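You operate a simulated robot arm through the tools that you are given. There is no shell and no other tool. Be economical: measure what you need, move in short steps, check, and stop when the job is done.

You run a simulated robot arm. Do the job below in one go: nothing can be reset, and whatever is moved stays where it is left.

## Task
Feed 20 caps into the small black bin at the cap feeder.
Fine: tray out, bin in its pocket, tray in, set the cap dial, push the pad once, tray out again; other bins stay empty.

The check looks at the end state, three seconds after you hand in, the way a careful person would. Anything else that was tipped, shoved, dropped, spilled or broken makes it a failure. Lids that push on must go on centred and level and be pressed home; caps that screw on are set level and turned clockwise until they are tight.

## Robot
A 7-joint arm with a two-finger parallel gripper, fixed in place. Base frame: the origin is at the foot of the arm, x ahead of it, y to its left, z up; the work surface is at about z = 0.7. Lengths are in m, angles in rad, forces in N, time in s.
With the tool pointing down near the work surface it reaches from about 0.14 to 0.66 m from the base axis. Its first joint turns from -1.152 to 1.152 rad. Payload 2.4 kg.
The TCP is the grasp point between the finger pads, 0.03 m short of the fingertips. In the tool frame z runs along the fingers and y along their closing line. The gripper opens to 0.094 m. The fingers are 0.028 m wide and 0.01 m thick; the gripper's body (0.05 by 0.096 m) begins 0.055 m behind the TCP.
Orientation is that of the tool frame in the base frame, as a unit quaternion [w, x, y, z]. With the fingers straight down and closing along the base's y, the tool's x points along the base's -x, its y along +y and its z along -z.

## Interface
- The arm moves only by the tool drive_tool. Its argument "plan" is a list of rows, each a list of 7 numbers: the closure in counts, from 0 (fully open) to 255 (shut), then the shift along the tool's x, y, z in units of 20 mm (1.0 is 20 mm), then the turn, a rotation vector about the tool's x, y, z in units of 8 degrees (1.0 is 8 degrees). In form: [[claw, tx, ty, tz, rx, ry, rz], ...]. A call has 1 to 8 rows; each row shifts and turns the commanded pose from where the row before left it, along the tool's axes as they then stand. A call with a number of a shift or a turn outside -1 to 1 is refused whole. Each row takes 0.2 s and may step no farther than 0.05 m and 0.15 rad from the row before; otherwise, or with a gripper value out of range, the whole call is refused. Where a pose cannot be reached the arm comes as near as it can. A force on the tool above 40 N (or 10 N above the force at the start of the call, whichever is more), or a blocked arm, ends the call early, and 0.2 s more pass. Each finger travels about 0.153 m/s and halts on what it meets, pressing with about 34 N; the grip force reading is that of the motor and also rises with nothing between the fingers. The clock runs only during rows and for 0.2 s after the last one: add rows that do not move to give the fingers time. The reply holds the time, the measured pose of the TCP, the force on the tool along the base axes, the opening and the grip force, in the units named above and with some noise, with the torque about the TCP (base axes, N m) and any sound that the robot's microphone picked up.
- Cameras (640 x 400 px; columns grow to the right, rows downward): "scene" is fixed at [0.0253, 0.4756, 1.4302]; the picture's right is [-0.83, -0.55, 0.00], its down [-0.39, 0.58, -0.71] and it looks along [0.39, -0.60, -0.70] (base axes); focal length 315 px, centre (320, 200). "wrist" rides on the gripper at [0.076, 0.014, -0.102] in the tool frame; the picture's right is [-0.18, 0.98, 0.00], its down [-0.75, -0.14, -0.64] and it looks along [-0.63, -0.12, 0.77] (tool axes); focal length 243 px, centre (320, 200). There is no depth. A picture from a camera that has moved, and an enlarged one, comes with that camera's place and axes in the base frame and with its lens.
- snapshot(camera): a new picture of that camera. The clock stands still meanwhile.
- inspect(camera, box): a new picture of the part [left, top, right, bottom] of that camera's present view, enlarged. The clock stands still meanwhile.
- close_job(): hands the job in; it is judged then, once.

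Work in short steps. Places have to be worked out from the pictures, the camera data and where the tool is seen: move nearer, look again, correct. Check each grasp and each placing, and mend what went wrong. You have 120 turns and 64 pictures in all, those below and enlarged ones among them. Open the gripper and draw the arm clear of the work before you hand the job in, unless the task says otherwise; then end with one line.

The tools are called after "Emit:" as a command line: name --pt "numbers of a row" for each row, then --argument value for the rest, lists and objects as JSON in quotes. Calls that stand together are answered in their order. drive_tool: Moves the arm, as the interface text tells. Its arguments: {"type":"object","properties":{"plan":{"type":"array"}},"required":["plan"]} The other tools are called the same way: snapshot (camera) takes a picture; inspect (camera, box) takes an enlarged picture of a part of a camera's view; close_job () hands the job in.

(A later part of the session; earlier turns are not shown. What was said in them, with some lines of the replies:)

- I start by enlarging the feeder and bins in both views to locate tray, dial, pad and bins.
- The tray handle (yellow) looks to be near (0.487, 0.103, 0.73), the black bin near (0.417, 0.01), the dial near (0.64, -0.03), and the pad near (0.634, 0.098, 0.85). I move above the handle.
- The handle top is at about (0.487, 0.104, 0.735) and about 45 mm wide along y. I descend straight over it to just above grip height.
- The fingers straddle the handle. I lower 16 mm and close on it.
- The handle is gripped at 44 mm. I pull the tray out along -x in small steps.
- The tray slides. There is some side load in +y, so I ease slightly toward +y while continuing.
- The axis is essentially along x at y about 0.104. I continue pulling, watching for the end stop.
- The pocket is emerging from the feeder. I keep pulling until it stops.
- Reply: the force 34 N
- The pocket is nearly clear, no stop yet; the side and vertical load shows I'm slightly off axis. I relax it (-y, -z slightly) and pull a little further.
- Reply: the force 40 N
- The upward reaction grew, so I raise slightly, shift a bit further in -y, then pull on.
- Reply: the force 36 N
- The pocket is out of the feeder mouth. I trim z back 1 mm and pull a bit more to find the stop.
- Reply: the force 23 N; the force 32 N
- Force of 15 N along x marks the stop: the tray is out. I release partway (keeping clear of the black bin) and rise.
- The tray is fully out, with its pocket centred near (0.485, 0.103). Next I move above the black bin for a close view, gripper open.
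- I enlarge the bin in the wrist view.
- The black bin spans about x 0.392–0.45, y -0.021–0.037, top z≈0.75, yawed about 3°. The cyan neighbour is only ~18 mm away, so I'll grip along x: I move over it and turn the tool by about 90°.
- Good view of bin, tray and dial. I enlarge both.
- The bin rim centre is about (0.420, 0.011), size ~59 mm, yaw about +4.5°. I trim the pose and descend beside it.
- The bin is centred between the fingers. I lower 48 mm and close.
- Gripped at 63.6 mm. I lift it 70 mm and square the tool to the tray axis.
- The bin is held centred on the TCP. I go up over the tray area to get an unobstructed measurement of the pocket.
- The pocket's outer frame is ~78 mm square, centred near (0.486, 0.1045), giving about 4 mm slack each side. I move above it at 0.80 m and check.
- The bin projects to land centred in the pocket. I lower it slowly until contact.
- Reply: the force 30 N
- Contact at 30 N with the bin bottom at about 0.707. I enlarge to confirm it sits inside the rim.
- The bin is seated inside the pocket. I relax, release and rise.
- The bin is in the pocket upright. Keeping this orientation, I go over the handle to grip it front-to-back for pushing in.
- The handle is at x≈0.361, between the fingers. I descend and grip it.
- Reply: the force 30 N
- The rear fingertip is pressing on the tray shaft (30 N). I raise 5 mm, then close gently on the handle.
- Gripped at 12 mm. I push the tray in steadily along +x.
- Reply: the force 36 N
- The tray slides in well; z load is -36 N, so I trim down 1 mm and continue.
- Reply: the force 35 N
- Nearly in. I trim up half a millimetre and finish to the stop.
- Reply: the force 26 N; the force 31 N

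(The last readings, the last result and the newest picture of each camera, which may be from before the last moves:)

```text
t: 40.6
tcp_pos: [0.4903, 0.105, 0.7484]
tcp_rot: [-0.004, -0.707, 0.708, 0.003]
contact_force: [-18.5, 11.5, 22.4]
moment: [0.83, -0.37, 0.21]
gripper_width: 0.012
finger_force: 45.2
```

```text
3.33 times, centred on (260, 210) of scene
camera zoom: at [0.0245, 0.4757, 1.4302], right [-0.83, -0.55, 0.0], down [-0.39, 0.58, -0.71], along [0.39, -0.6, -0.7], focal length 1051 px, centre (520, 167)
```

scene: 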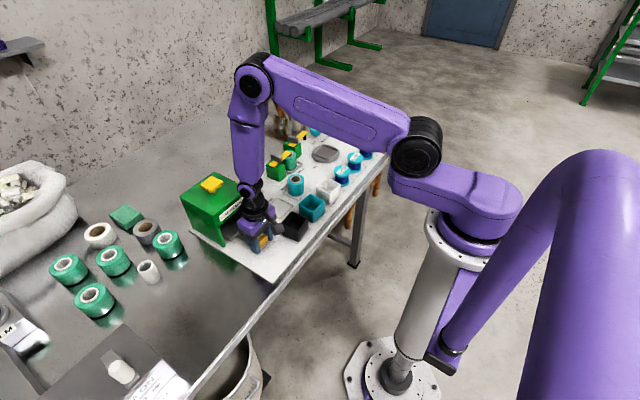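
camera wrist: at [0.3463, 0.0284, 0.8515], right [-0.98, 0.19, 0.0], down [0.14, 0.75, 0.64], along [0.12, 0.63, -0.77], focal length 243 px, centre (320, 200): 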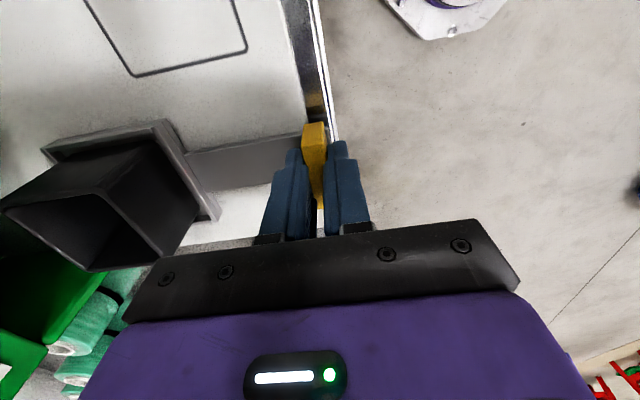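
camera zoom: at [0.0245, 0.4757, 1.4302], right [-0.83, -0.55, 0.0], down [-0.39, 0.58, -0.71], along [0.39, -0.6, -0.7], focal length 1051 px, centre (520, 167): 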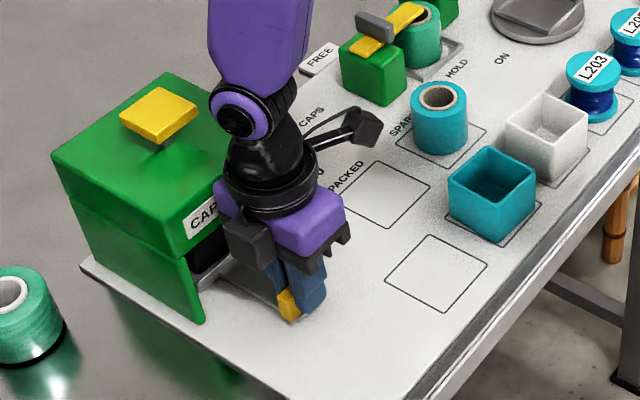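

The in-stop is reached (-18 N). I release and rise.

Emit:
drive_tool --pt "255 0 0.05 0 0 0 0" --pt "130 0 0 0 0 0 0" --pt "130 0 0 0 0 0 0" --pt "130 0 0 -0.5 0 0 0" --pt "130 0 0 -1 0 0 0" --pt "130 0 0 -1 0 0 0" --pt "130 0 0 -1 0 0 0" --pt "130 0 0 -1 0 0 0"

Emit:
drive_tool --pt "130 0 0.3 -1 0 0 0" --pt "130 0.5 0.3 -1 0 0 0" --pt "130 1 0 -0.5 0 0 0" --pt "130 1 0 0 0 0 0" --pt "130 1 0 0 0 0 0" --pt "130 0.5 0 0 0 0 0"

Emit:
snapshot --camera "wrist"

Emit:
inspect --camera "scene" --box '[170, 150, 350, 270]'

```text
t: 42.4
tcp_pos: [0.4931, 0.1048, 0.8389]
tcp_rot: [0.001, -0.706, 0.709, 0.0]
contact_force: [0.1, 0.2, 0.0]
moment: [0.01, 0.03, -0.01]
gripper_width: 0.0461
finger_force: 0.0
```

```text
t: 43.8
tcp_pos: [0.4808, 0.0249, 0.8876]
tcp_rot: [0.0, -0.706, 0.708, 0.001]
contact_force: [-0.1, 0.9, 0.6]
moment: [-0.01, -0.01, -0.03]
gripper_width: 0.046
finger_force: 0.0
```

```text
25 pictures are left
camera wrist: at [0.4662, -0.0526, 0.9912], right [-0.98, 0.19, 0.0], down [0.14, 0.75, 0.64], along [0.12, 0.63, -0.77], focal length 243 px, centre (320, 200)
```

wrist: 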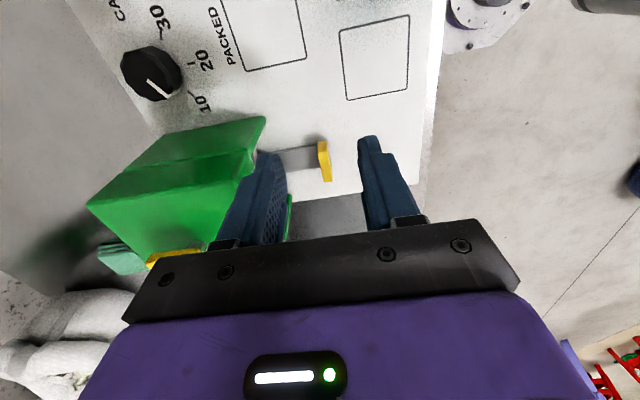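

```text
3.33 times, centred on (260, 210) of scene
camera zoom: at [0.0253, 0.4756, 1.4302], right [-0.83, -0.55, 0.0], down [-0.39, 0.58, -0.71], along [0.39, -0.6, -0.7], focal length 1051 px, centre (520, 167)
```

zoom: 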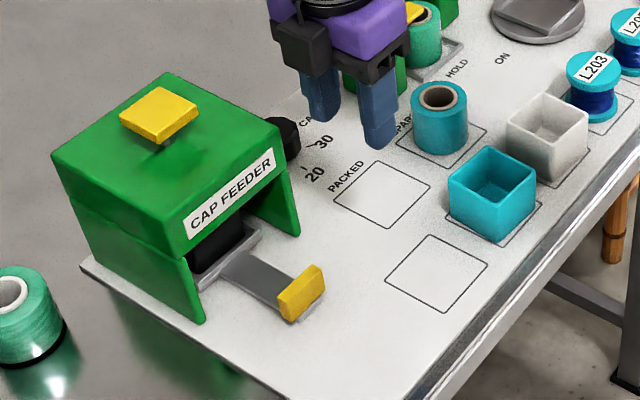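

The tray is in with the bin inside. Now I measure the dial.

Emit:
inspect --camera "wrist" --box '[100, 0, 250, 120]'

```text
3.33 times, centred on (175, 60) of wrist
camera zoom: at [0.4662, -0.0526, 0.9912], right [-0.98, 0.19, 0.0], down [0.14, 0.75, 0.64], along [0.12, 0.63, -0.77], focal length 809 px, centre (803, 667)
```

zoom: 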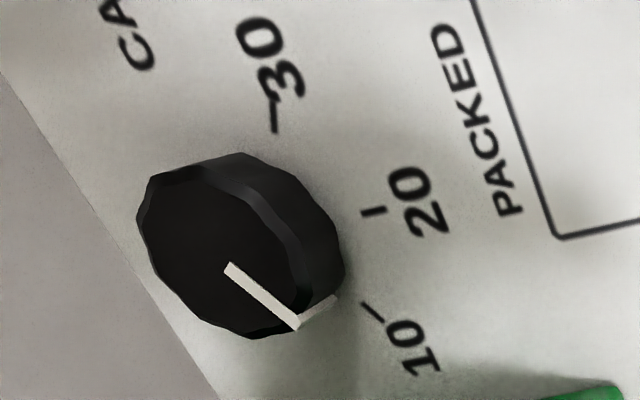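

The dial centre works out at about (0.6445, -0.026), top z≈0.728, radius ~22 mm. The pointer is near 10, and 20 faces -x, about 60° counter-clockwise. I move over it and pre-turn the tool by +60°.

Emit:
drive_tool --pt "130 0.31 -1 0 0 0 0" --pt "130 0.31 -1 0 0 0 0" --pt "130 0.31 -1 0 0 0 0" --pt "130 0.31 -1 0 0 0 0" --pt "130 0.31 -1 0 0 0 0" --pt "130 0.31 -1 0 0 0 0" --pt "130 0.31 -1 0 0 0 0" --pt "130 0.31 -1 0 0 0 0"

Emit:
drive_tool --pt "100 0 0 0 0 0 0.94" --pt "100 0 0 0 0 0 0.94" --pt "100 0 0 0 0 0 0.94" --pt "100 0 0 0 0 0 0.94" --pt "100 0 0 0 0 0 0.94" --pt "100 0 0 0 0 0 0.94" --pt "100 0 0 0 0 0 0.94" --pt "100 0 0 0 0 0 0.94"

Emit:
snapshot --camera "wrist"

```text
t: 45.6
tcp_pos: [0.6399, -0.0268, 0.8885]
tcp_rot: [0.001, -0.706, 0.708, 0.0]
contact_force: [0.8, 0.3, -0.7]
moment: [0.0, 0.03, -0.01]
gripper_width: 0.0463
finger_force: 0.0
```

```text
t: 47.4
tcp_pos: [0.6405, -0.0258, 0.8882]
tcp_rot: [0.0, -0.255, 0.967, 0.0]
contact_force: [0.3, 0.4, 0.5]
moment: [0.01, -0.02, 0.02]
gripper_width: 0.0571
finger_force: 0.0
```

```text
22 pictures are left
camera wrist: at [0.5669, -0.0512, 0.9914], right [-0.32, 0.95, 0.0], down [0.73, 0.25, 0.64], along [0.61, 0.21, -0.77], focal length 243 px, centre (320, 200)
```

wrist: 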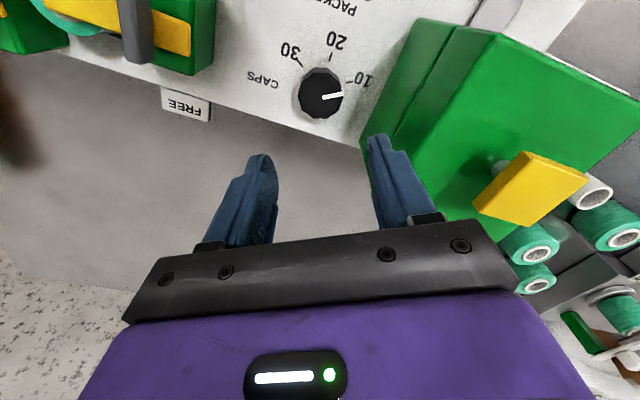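

Emit:
inspect --camera "wrist" --box '[240, 20, 400, 140]'

```text
3.33 times, centred on (320, 80) of wrist
camera zoom: at [0.5669, -0.0512, 0.9914], right [-0.32, 0.95, 0.0], down [0.73, 0.25, 0.64], along [0.61, 0.21, -0.77], focal length 809 px, centre (320, 600)
```

zoom: 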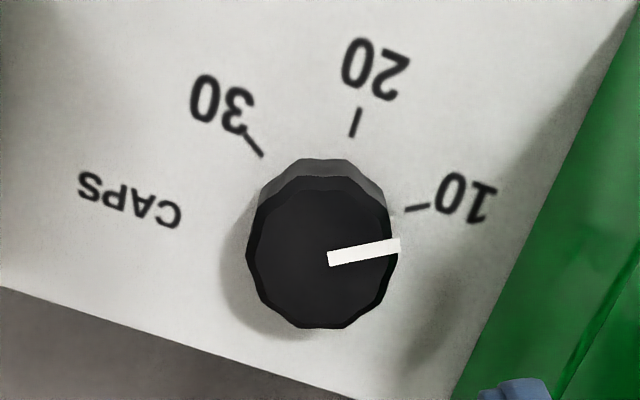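

The dial centre refines to (0.6418, -0.0247), with the pointer on 10 and 20 exactly 60° counter-clockwise. I descend around the knob with a 57 mm opening.

Emit:
drive_tool --pt "100 -0.08 0 1 0 0 0" --pt "100 0 0 1 0 0 0" --pt "100 0 0 1 0 0 0" --pt "100 0 0 1 0 0 0" --pt "100 0 0 1 0 0 0"

Emit:
snapshot --camera "wrist"

```text
t: 48.6
tcp_pos: [0.6423, -0.0236, 0.7887]
tcp_rot: [0.0, -0.255, 0.967, -0.001]
contact_force: [-0.3, -0.2, 0.7]
moment: [0.0, 0.03, -0.01]
gripper_width: 0.0572
finger_force: 0.0
```

```text
20 pictures are left
camera wrist: at [0.569, -0.0501, 0.8914], right [-0.33, 0.95, 0.0], down [0.72, 0.25, 0.64], along [0.61, 0.21, -0.77], focal length 243 px, centre (320, 200)
```

wrist: 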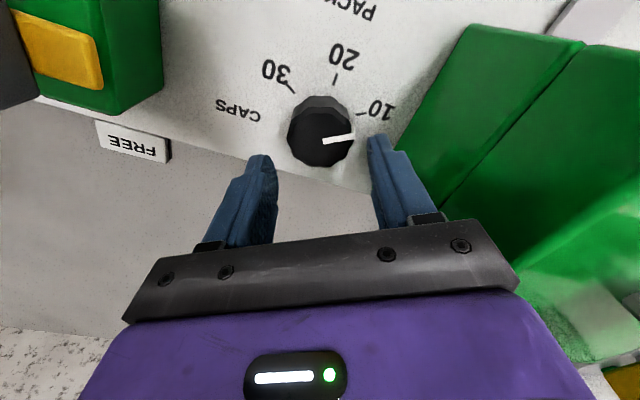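

Centred. I lower around the knob and close.

Emit:
drive_tool --pt "100 0 0 0.8 0 0 0" --pt "100 0 0 0.8 0 0 0" --pt "100 0 0 0.75 0 0 0" --pt "255 0 0 0 0 0 0" --pt "255 0 0 0 0 0 0" --pt "255 0 0 0 0 0 0"

```text
t: 50.0
tcp_pos: [0.6416, -0.024, 0.7418]
tcp_rot: [-0.002, -0.256, 0.967, 0.001]
contact_force: [-11.5, 1.9, 11.5]
moment: [-0.29, 0.96, 0.0]
gripper_width: 0.0452
finger_force: 44.8
```

Knob gripped at 45 mm. I turn counter-clockwise 60° (8 × 7.5°).

Emit:
drive_tool --pt "255 0 0 0 0 0 -0.9375" --pt "255 0 0 0 0 0 -0.9375" --pt "255 0 0 0 0 0 -0.9375" --pt "255 0 0 0 0 0 -0.9375" --pt "255 0 0 0 0 0 -0.9375" --pt "255 0 0 0 0 0 -0.9375" --pt "255 0 0 0 0 0 -0.9375" --pt "255 0 0 0 0 0 -0.9375"

Emit:
inspect --camera "wrist" --box '[220, 80, 420, 240]'

```text
t: 51.8
tcp_pos: [0.6398, -0.0243, 0.7413]
tcp_rot: [-0.002, -0.706, 0.708, 0.003]
contact_force: [-25.0, 8.9, 4.2]
moment: [-0.26, -0.67, -0.04]
gripper_width: 0.0451
finger_force: 44.6
```

```text
2.50 times, centred on (320, 160) of wrist
camera zoom: at [0.6259, -0.101, 0.844], right [-0.98, 0.19, 0.01], down [0.15, 0.75, 0.64], along [0.12, 0.63, -0.77], focal length 606 px, centre (320, 300)
```

zoom: 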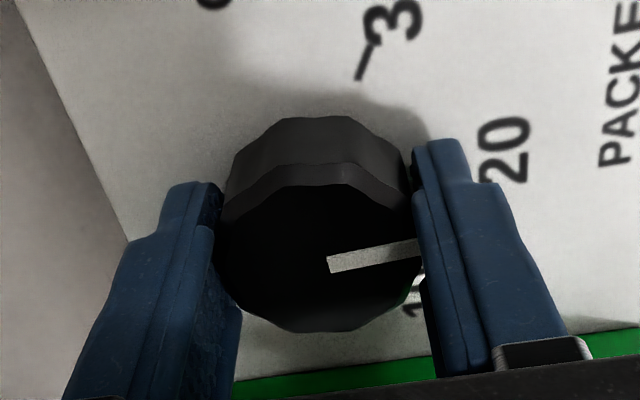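

The pointer now appears along -x (20). I release, rise and verify.

Emit:
drive_tool --pt "90 0 0 0 0 0 0" --pt "90 0 0 0 0 0 0" --pt "90 0 0 -0.5 0 0 0" --pt "90 0 0 -1 0 0 0" --pt "90 0 0 -1 0 0 0" --pt "90 0 0 -1 0 0 0" --pt "90 0 0 -1 0 0 0" --pt "90 0 0 -1 0 0 0"

Emit:
inspect --camera "wrist" --box '[240, 20, 400, 140]'

```text
t: 53.6
tcp_pos: [0.6423, -0.0256, 0.8518]
tcp_rot: [0.0, -0.705, 0.709, 0.0]
contact_force: [0.7, 0.9, 0.0]
moment: [-0.02, 0.02, -0.01]
gripper_width: 0.0608
finger_force: 0.0
```

```text
3.33 times, centred on (320, 80) of wrist
camera zoom: at [0.6271, -0.1022, 0.9543], right [-0.98, 0.19, 0.0], down [0.15, 0.75, 0.64], along [0.12, 0.63, -0.77], focal length 809 px, centre (320, 600)
```

zoom: 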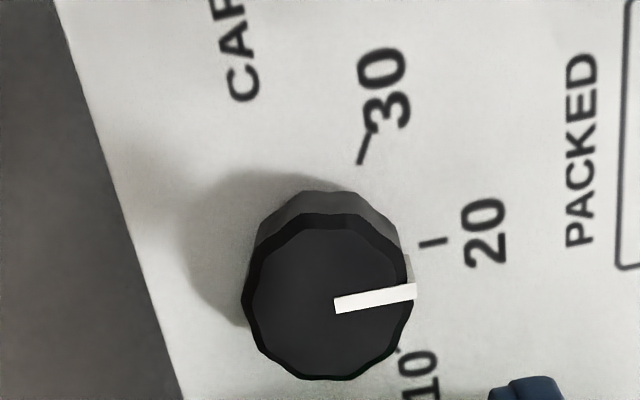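

The pointer is on the 20 tick. Next I rise and move to view the pad from above.

Emit:
drive_tool --pt "90 0 0 -1 0 0 0" --pt "90 0 0 -1 0 0 0" --pt "90 0 0 -1 0 0 0" --pt "90 0 0.3 -1 0 0 0" --pt "255 -1 0.4 -1 0 0 0" --pt "255 -1 0.4 -0.5 0 0 0" --pt "255 -1 0 0 0 0 0" --pt "255 -1 0 0 0 0 0"

Emit:
snapshot --camera "wrist"

Emit:
inspect --camera "scene" --box '[170, 150, 290, 230]'

```text
t: 55.4
tcp_pos: [0.6222, 0.0558, 0.963]
tcp_rot: [0.0, -0.705, 0.71, -0.001]
contact_force: [0.1, -0.5, 0.0]
moment: [-0.02, 0.02, -0.02]
gripper_width: 0.0
finger_force: 33.3
```

```text
17 pictures are left
camera wrist: at [0.6058, -0.0213, 1.0654], right [-0.98, 0.19, 0.0], down [0.15, 0.75, 0.64], along [0.12, 0.63, -0.77], focal length 243 px, centre (320, 200)
```

wrist: 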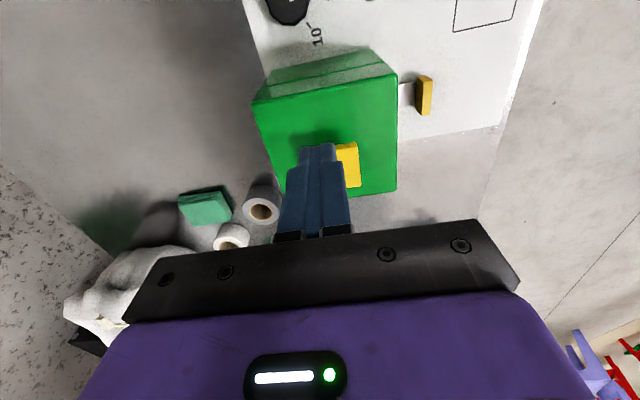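

```text
5.00 times, centred on (230, 190) of scene
camera zoom: at [0.0253, 0.4756, 1.4302], right [-0.83, -0.55, 0.0], down [-0.39, 0.58, -0.71], along [0.39, -0.6, -0.7], focal length 1576 px, centre (770, 250)
```

zoom: 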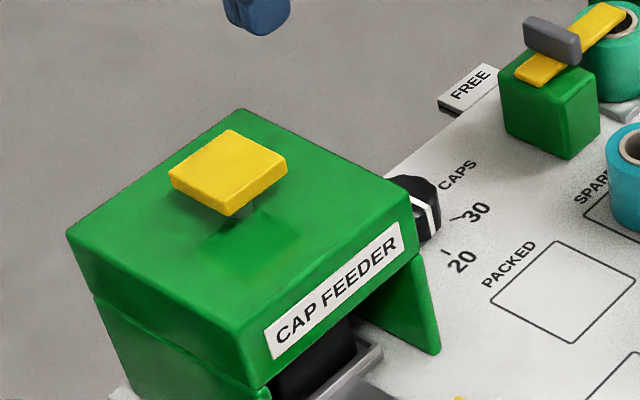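

The pad top works out to about (0.613, 0.103, 0.868). I move the closed fingertips above it and check.

Emit:
drive_tool --pt "255 -0.8 0.15 0 0 0 0" --pt "255 -0.8 0.15 0 0 0 0" --pt "255 -0.8 0.15 0 0 0 0" --pt "255 0 0 0.8 0 0 0" --pt "255 0 0 0.7 0 0 0"

Emit:
inspect --camera "wrist" --box '[220, 80, 420, 240]'

Emit:
inspect --camera "scene" --box '[170, 150, 290, 230]'

```text
t: 56.6
tcp_pos: [0.6111, 0.1029, 0.9309]
tcp_rot: [-0.001, -0.705, 0.71, -0.001]
contact_force: [0.2, 0.5, -0.8]
moment: [0.02, -0.03, -0.01]
gripper_width: 0.0
finger_force: 33.1
```

```text
2.50 times, centred on (320, 160) of wrist
camera zoom: at [0.5968, 0.0267, 1.0347], right [-0.98, 0.19, 0.0], down [0.15, 0.75, 0.64], along [0.12, 0.63, -0.77], focal length 606 px, centre (320, 300)
```

zoom: 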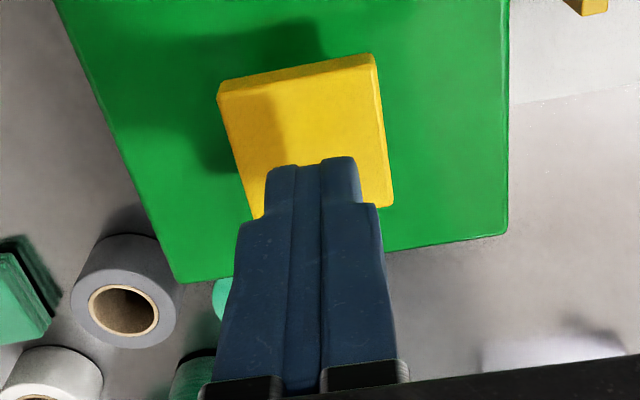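

```text
5.00 times, centred on (230, 190) of scene
camera zoom: at [0.0253, 0.4756, 1.4302], right [-0.83, -0.55, 0.0], down [-0.39, 0.58, -0.71], along [0.39, -0.6, -0.7], focal length 1576 px, centre (770, 250)
```

zoom: 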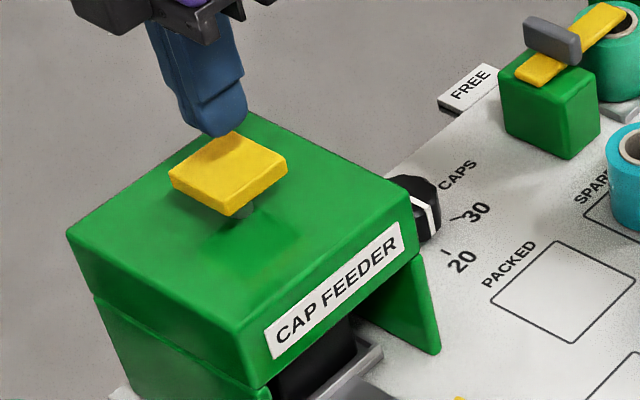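

The fingertips are close to the pad centre (about (0.614, 0.107)). I trim and descend slowly to press, watching force and sound.

Emit:
drive_tool --pt "255 -0.18 -0.12 0.5 0 0 0" --pt "255 0 0 0.5 0 0 0" --pt "255 0 0 0.25 0 0 0" --pt "255 0 0 0.25 0 0 0" --pt "255 0 0 0.25 0 0 0"

```text
t: 57.8
tcp_pos: [0.6143, 0.1079, 0.8972]
tcp_rot: [-0.001, -0.705, 0.71, 0.001]
contact_force: [-0.2, 1.1, 1.4]
moment: [0.02, -0.01, -0.01]
gripper_width: 0.0
finger_force: 33.0
```

Emit:
drive_tool --pt "255 0 0 0.2 0 0 0" --pt "255 0 0 0.2 0 0 0" --pt "255 0 0 0.2 0 0 0"

```text
t: 58.6
tcp_pos: [0.6136, 0.1077, 0.8873]
tcp_rot: [0.001, -0.705, 0.709, -0.001]
contact_force: [-12.3, -0.8, 31.4]
moment: [-0.07, 0.37, 0.0]
gripper_width: 0.0
finger_force: 33.2
heard: click
```

A click was heard at 31 N. I release upward and look.

Emit:
drive_tool --pt "255 0 0 -0.5 0 0 0" --pt "255 0 0 -1 0 0 0" --pt "255 0 0 -1 0 0 0" --pt "255 0 0 0 0 0 0" --pt "255 0 0 0 0 0 0" --pt "255 0 0 0 0 0 0"

Emit:
inspect --camera "scene" --box '[170, 150, 290, 230]'

```text
t: 60.0
tcp_pos: [0.6142, 0.1062, 0.9345]
tcp_rot: [0.0, -0.705, 0.709, 0.0]
contact_force: [-0.1, -0.1, 0.2]
moment: [0.0, -0.01, -0.01]
gripper_width: 0.0
finger_force: 33.0
```

```text
5.00 times, centred on (230, 190) of scene
camera zoom: at [0.0253, 0.4756, 1.4302], right [-0.83, -0.55, 0.0], down [-0.39, 0.58, -0.71], along [0.39, -0.6, -0.7], focal length 1576 px, centre (770, 250)
```

zoom: 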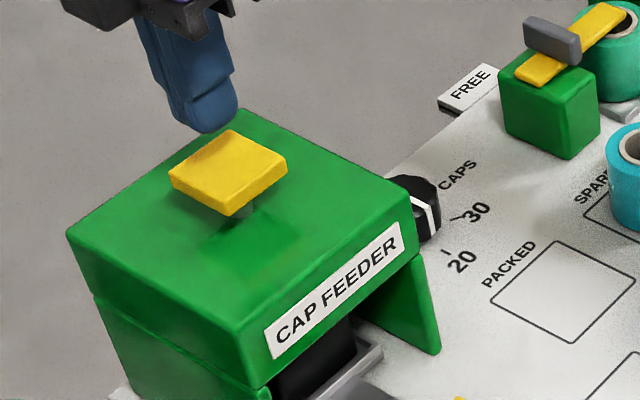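

The pad sprang back after its single press. Now I return to the handle to draw the tray out.

Emit:
drive_tool --pt "130 0 0.9 0 0 0 0" --pt "130 0 0.9 0 0 0 0" --pt "130 0 0.9 0 0 0 0" --pt "130 0 0.9 0 0 0 0" --pt "130 0 0.9 0 0 0 0" --pt "130 0 0.9 0 0 0 0" --pt "130 0.07 0.8 0 0 0 0" --pt "130 0 0 0 0 0 0"

Emit:
drive_tool --pt "130 0 0 1 0 0 0" --pt "130 0 0 1 0 0 0" --pt "130 0 0 1 0 0 0" --pt "130 0 0 1 0 0 0" --pt "130 0 0 1 0 0 0" --pt "130 0 0 1 0 0 0" --pt "130 0 0 1 0 0 0"

Emit:
snapshot --camera "wrist"

```text
t: 61.8
tcp_pos: [0.4892, 0.106, 0.9339]
tcp_rot: [0.0, -0.705, 0.71, 0.0]
contact_force: [0.2, 0.5, 0.4]
moment: [0.0, -0.03, 0.03]
gripper_width: 0.0459
finger_force: 0.1
```

```text
t: 63.4
tcp_pos: [0.4902, 0.1066, 0.7956]
tcp_rot: [0.0, -0.704, 0.71, 0.0]
contact_force: [0.1, 0.6, -0.6]
moment: [0.02, 0.01, -0.01]
gripper_width: 0.0463
finger_force: 0.1
```

```text
12 pictures are left
camera wrist: at [0.4747, 0.03, 0.8975], right [-0.98, 0.19, 0.0], down [0.15, 0.75, 0.64], along [0.12, 0.63, -0.77], focal length 243 px, centre (320, 200)
```

wrist: 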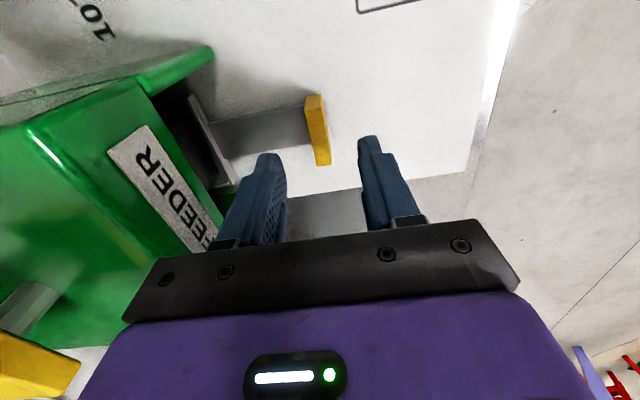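

The handle is centred between the fingers. I lower, grip.

Emit:
drive_tool --pt "130 0.05 0 1 0 0 0" --pt "130 0 0 1 0 0 0" --pt "130 0 0 0.3 0 0 0" --pt "255 0 0 0 0 0 0" --pt "255 0 0 0 0 0 0" --pt "255 0 0 0 0 0 0"

```text
t: 64.8
tcp_pos: [0.4892, 0.1055, 0.7494]
tcp_rot: [-0.001, -0.705, 0.709, 0.0]
contact_force: [-0.2, -1.3, -2.4]
moment: [0.15, -0.03, 0.71]
gripper_width: 0.0117
finger_force: 45.2
```

Gripped with little load. I pull out smoothly along -x.

Emit:
drive_tool --pt "255 0 0.1 0 0 0 0" --pt "255 0 0.25 0 0 0 0" --pt "255 0 0.3 0 0 0 0" --pt "255 0 0.3 0 0 0 0" --pt "255 0 0.3 0 0 0 0" --pt "255 0 0.3 0 0 0 0" --pt "255 0 0.3 0 0 0 0"

```text
t: 66.4
tcp_pos: [0.4536, 0.1063, 0.7494]
tcp_rot: [0.001, -0.705, 0.709, -0.001]
contact_force: [1.5, 6.0, 2.3]
moment: [0.06, 0.05, 0.65]
gripper_width: 0.0116
finger_force: 45.2
```

Emit:
drive_tool --pt "255 0 0.35 0 0 0 0" --pt "255 0 0.35 0 0 0 0" --pt "255 0 0.35 0 0 0 0" --pt "255 0 0.35 0 0 0 0" --pt "255 0 0.35 0 0 0 0" --pt "255 0 0.35 0 0 0 0" --pt "255 0 0.35 0 0 0 0"

Emit:
inspect --camera "scene" --box '[190, 170, 310, 260]'

```text
t: 68.0
tcp_pos: [0.4041, 0.1066, 0.7488]
tcp_rot: [0.001, -0.705, 0.709, 0.0]
contact_force: [0.2, 8.9, 6.8]
moment: [0.63, 0.06, 0.64]
gripper_width: 0.0115
finger_force: 44.8
```

```text
4.44 times, centred on (250, 215) of scene
camera zoom: at [0.0252, 0.4757, 1.4302], right [-0.83, -0.55, 0.0], down [-0.39, 0.58, -0.71], along [0.39, -0.6, -0.7], focal length 1401 px, centre (631, 133)
```

zoom: 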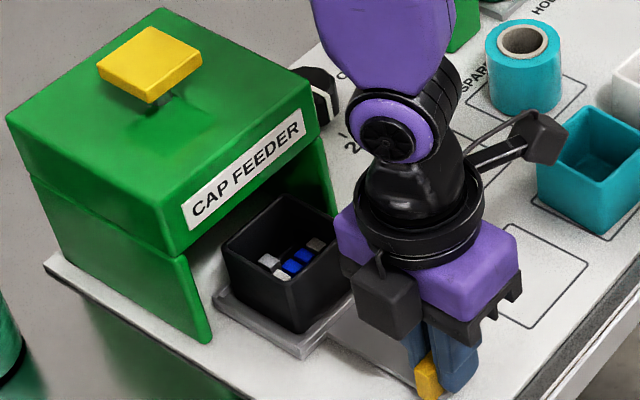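

Caps are in the bin. I continue to the out-stop.

Emit:
drive_tool --pt "255 0 0.35 0 0 0 0" --pt "255 0 0.35 0 0 0 0" --pt "255 0 0.35 0 0 0 0" --pt "255 0 0.35 0 0 0 0" --pt "255 0 0.35 0 0 0 0" --pt "255 0 0.25 0 0 0 0" --pt "255 0 0.2 0 0 0 0"

```text
t: 69.6
tcp_pos: [0.3601, 0.1056, 0.7483]
tcp_rot: [0.0, -0.705, 0.709, 0.0]
contact_force: [2.0, 2.5, -1.7]
moment: [0.43, -0.08, 0.89]
gripper_width: 0.0119
finger_force: 44.9
```

Emit:
drive_tool --pt "255 0 0.1 0 0 0 0" --pt "255 0 0.1 0 0 0 0"

```text
t: 70.2
tcp_pos: [0.3596, 0.1055, 0.749]
tcp_rot: [0.003, -0.703, 0.712, -0.001]
contact_force: [26.1, -10.0, -16.9]
moment: [-0.9, -0.06, 1.13]
gripper_width: 0.0118
finger_force: 45.4
```

The stop is reached (26 N along x). I relax, release, rise and draw back.

Emit:
drive_tool --pt "255 0 -0.15 0 0 0 0" --pt "130 0 0 0 0 0 0" --pt "130 0 0 0 0 0 0" --pt "130 0 0 -0.5 0 0 0" --pt "130 0 0 -1 0 0 0" --pt "130 0 0 -1 0 0 0" --pt "130 0 0 -1 0 0 0" --pt "130 0 0 -1 0 0 0"

Emit:
drive_tool --pt "130 0 0.3 -1 0 0 0" --pt "60 0 0.3 -1 0 0 0" --pt "0 0 0.3 -1 0 0 0" --pt "0 0 0.3 -1 0 0 0" --pt "0 0 0 -1 0 0 0" --pt "0 0 0 -1 0 0 0"

Emit:
snapshot --camera "scene"

Emit:
inspect --camera "scene" --box '[220, 190, 310, 260]'

Emit:
snapshot --camera "wrist"

```text
t: 72.0
tcp_pos: [0.3588, 0.1075, 0.8408]
tcp_rot: [0.0, -0.704, 0.71, -0.001]
contact_force: [-0.5, 0.0, 0.8]
moment: [-0.02, 0.0, 0.03]
gripper_width: 0.0459
finger_force: 0.0
```

```text
t: 73.4
tcp_pos: [0.3359, 0.1057, 0.9597]
tcp_rot: [0.0, -0.705, 0.709, 0.0]
contact_force: [-0.1, -0.2, -0.2]
moment: [0.01, -0.03, 0.0]
gripper_width: 0.0939
finger_force: 0.1
```

```text
10 pictures are left
```

scene: 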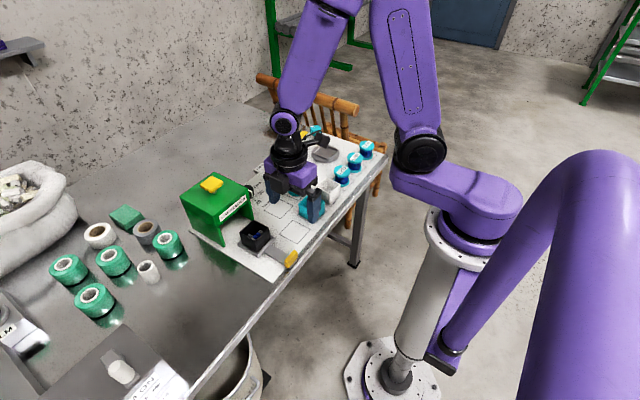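

```text
5.71 times, centred on (265, 225) of scene
camera zoom: at [0.0253, 0.4756, 1.4302], right [-0.83, -0.55, 0.0], down [-0.39, 0.58, -0.71], along [0.39, -0.6, -0.7], focal length 1801 px, centre (634, 57)
```

zoom: 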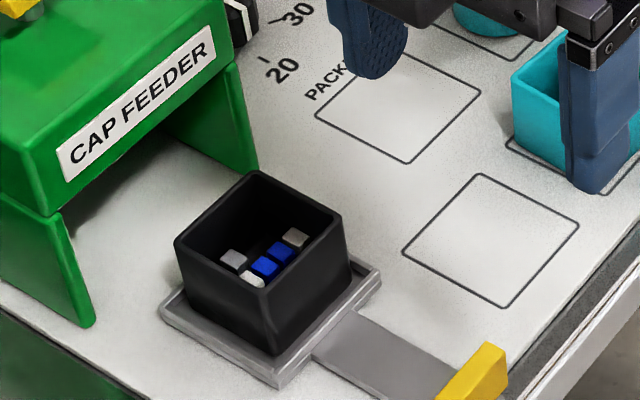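

```text
8 pictures are left
camera wrist: at [0.3201, 0.0297, 1.062], right [-0.98, 0.19, 0.0], down [0.15, 0.75, 0.64], along [0.12, 0.63, -0.77], focal length 243 px, centre (320, 200)
```

wrist: 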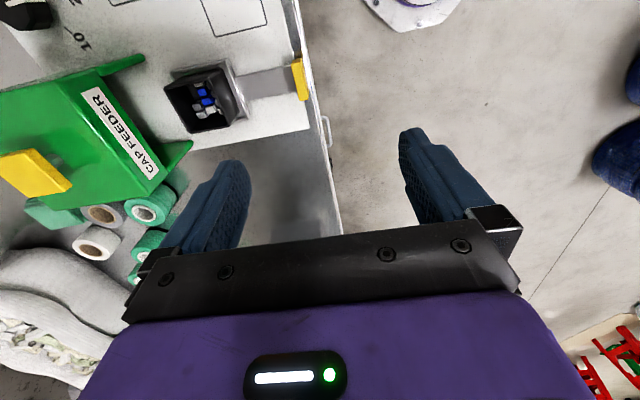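

I take a closer look at the caps from the wrist camera.

Emit:
inspect --camera "wrist" --box '[150, 50, 250, 140]'

```text
4.44 times, centred on (200, 95) of wrist
camera zoom: at [0.3201, 0.0297, 1.062], right [-0.98, 0.19, 0.0], down [0.15, 0.75, 0.64], along [0.12, 0.63, -0.77], focal length 1078 px, centre (853, 667)
```

zoom: 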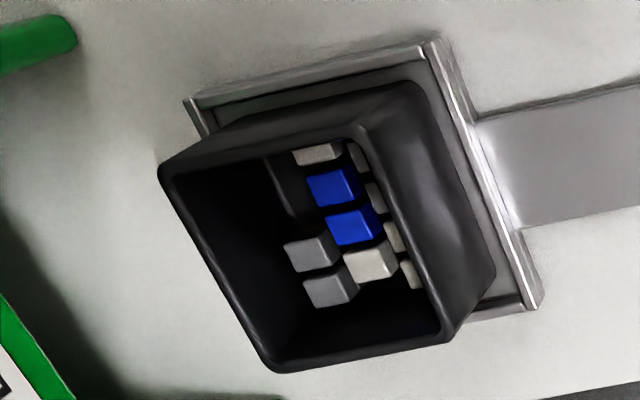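

Not all the floor is visible. I position the camera directly above the bin to count.

Emit:
drive_tool --pt "0 -0.37 -1 0 0 0 0" --pt "0 -0.37 -1 0 0 0 0" --pt "0 -0.37 -1 0 0 0 0" --pt "0 -0.37 -1 0 0 0 0" --pt "0 -0.37 -1 0 0 0 0" --pt "0 -0.37 -1 0 0 0 0" --pt "0 -0.37 -1 0 0 0 0" --pt "0 -0.37 -1 0 0 0 0"

Emit:
inspect --camera "wrist" --box '[260, 0, 380, 90]'

```text
t: 75.2
tcp_pos: [0.4957, 0.1645, 0.9592]
tcp_rot: [0.0, -0.704, 0.71, -0.001]
contact_force: [-0.7, 0.0, 0.2]
moment: [0.0, 0.0, -0.01]
gripper_width: 0.0939
finger_force: 0.0
```

```text
4.44 times, centred on (320, 45) of wrist
camera zoom: at [0.4811, 0.088, 1.0618], right [-0.98, 0.19, 0.0], down [0.15, 0.75, 0.64], along [0.12, 0.63, -0.77], focal length 1078 px, centre (320, 889)
```

zoom: 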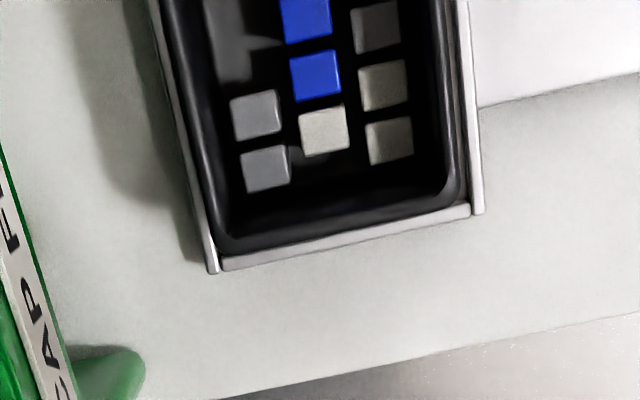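

I shift 25 mm toward -y to see the entire bin interior.

Emit:
drive_tool --pt "0 0.7 0 0 0 0 0" --pt "0 0.7 0 0 0 0 0" --pt "0 0 0 0 0 0 0"

Emit:
inspect --camera "wrist" --box '[270, 0, 370, 75]'

```text
t: 76.0
tcp_pos: [0.4963, 0.1356, 0.9597]
tcp_rot: [0.0, -0.705, 0.709, 0.0]
contact_force: [0.5, 0.8, -0.6]
moment: [0.01, -0.01, 0.04]
gripper_width: 0.094
finger_force: 0.1
```

```text
5.33 times, centred on (320, 38) of wrist
camera zoom: at [0.4808, 0.0595, 1.0617], right [-0.98, 0.19, 0.0], down [0.15, 0.75, 0.64], along [0.12, 0.63, -0.77], focal length 1294 px, centre (320, 1067)
```

zoom: 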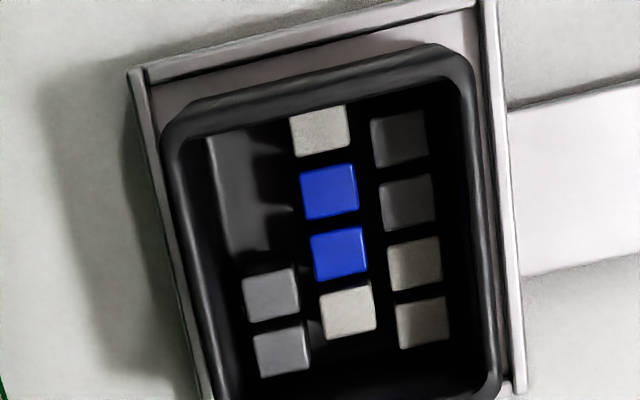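

Ten cap tops show, and triangulation puts them at z≈0.733, about 23 mm above the bin floor, which suggests two stacked layers (20). I enlarge once to check for a seam between layers.

Emit:
inspect --camera "wrist" --box '[290, 15, 340, 50]'

Emit:
inspect --camera "scene" --box '[240, 215, 275, 240]'

```text
11.43 times, centred on (315, 32) of wrist
camera zoom: at [0.4808, 0.0595, 1.0617], right [-0.98, 0.19, 0.0], down [0.15, 0.75, 0.64], along [0.12, 0.63, -0.77], focal length 2773 px, centre (377, 2114)
```

zoom: 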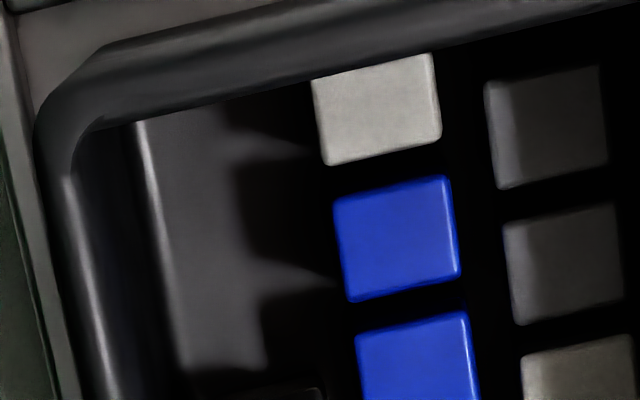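

```text
16.00 times, centred on (258, 228) of scene
camera zoom: at [0.0253, 0.4756, 1.4302], right [-0.83, -0.55, 0.0], down [-0.39, 0.58, -0.71], along [0.39, -0.6, -0.7], focal length 5044 px, centre (1320, -240)
```

zoom: 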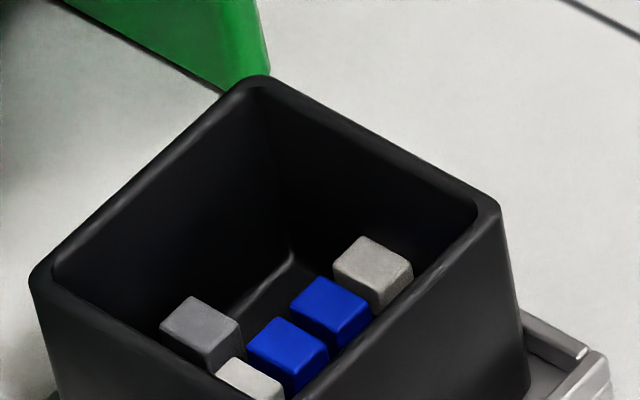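

The caps' tops sit about two cap heights above the floor: two layers of 10, i.e. 20. The tray is out, the bin upright, and the other bins are empty. I draw the arm clear.

Emit:
drive_tool --pt "0 0 0.8 -1 0 0 0" --pt "0 0 0.8 -1 0 0 0" --pt "0 0 0.8 -1 0 0 0" --pt "0 0 0.8 -1 0 0 0" --pt "0 0 0.8 0 0 0 0" --pt "0 0 0.8 0 0 0 0"

Emit:
snapshot --camera "scene"

```text
t: 77.4
tcp_pos: [0.3984, 0.1377, 1.0397]
tcp_rot: [0.0, -0.705, 0.71, 0.001]
contact_force: [-0.3, -0.8, -0.1]
moment: [0.01, 0.01, -0.01]
gripper_width: 0.0939
finger_force: 0.1
```

```text
2 pictures are left
```

scene: 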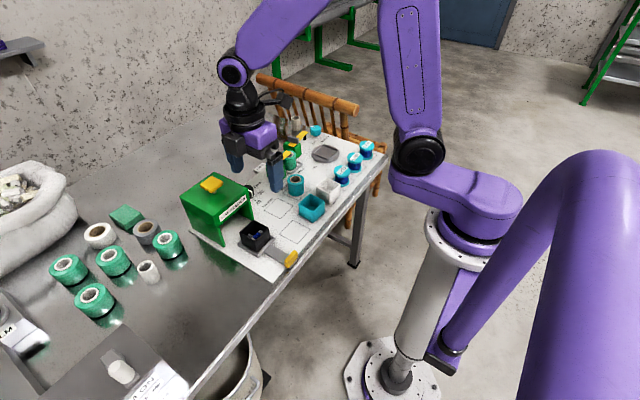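

Everything is in place and the arm is clear, so I hand in.

Emit:
close_job

```text
The job is handed in.
```

The black bin is in the tray pocket and the tray is out, after one push of the pad with the dial on 20; I could see only 10 caps from above, so 20 is inferred from their height (two layers), not counted.
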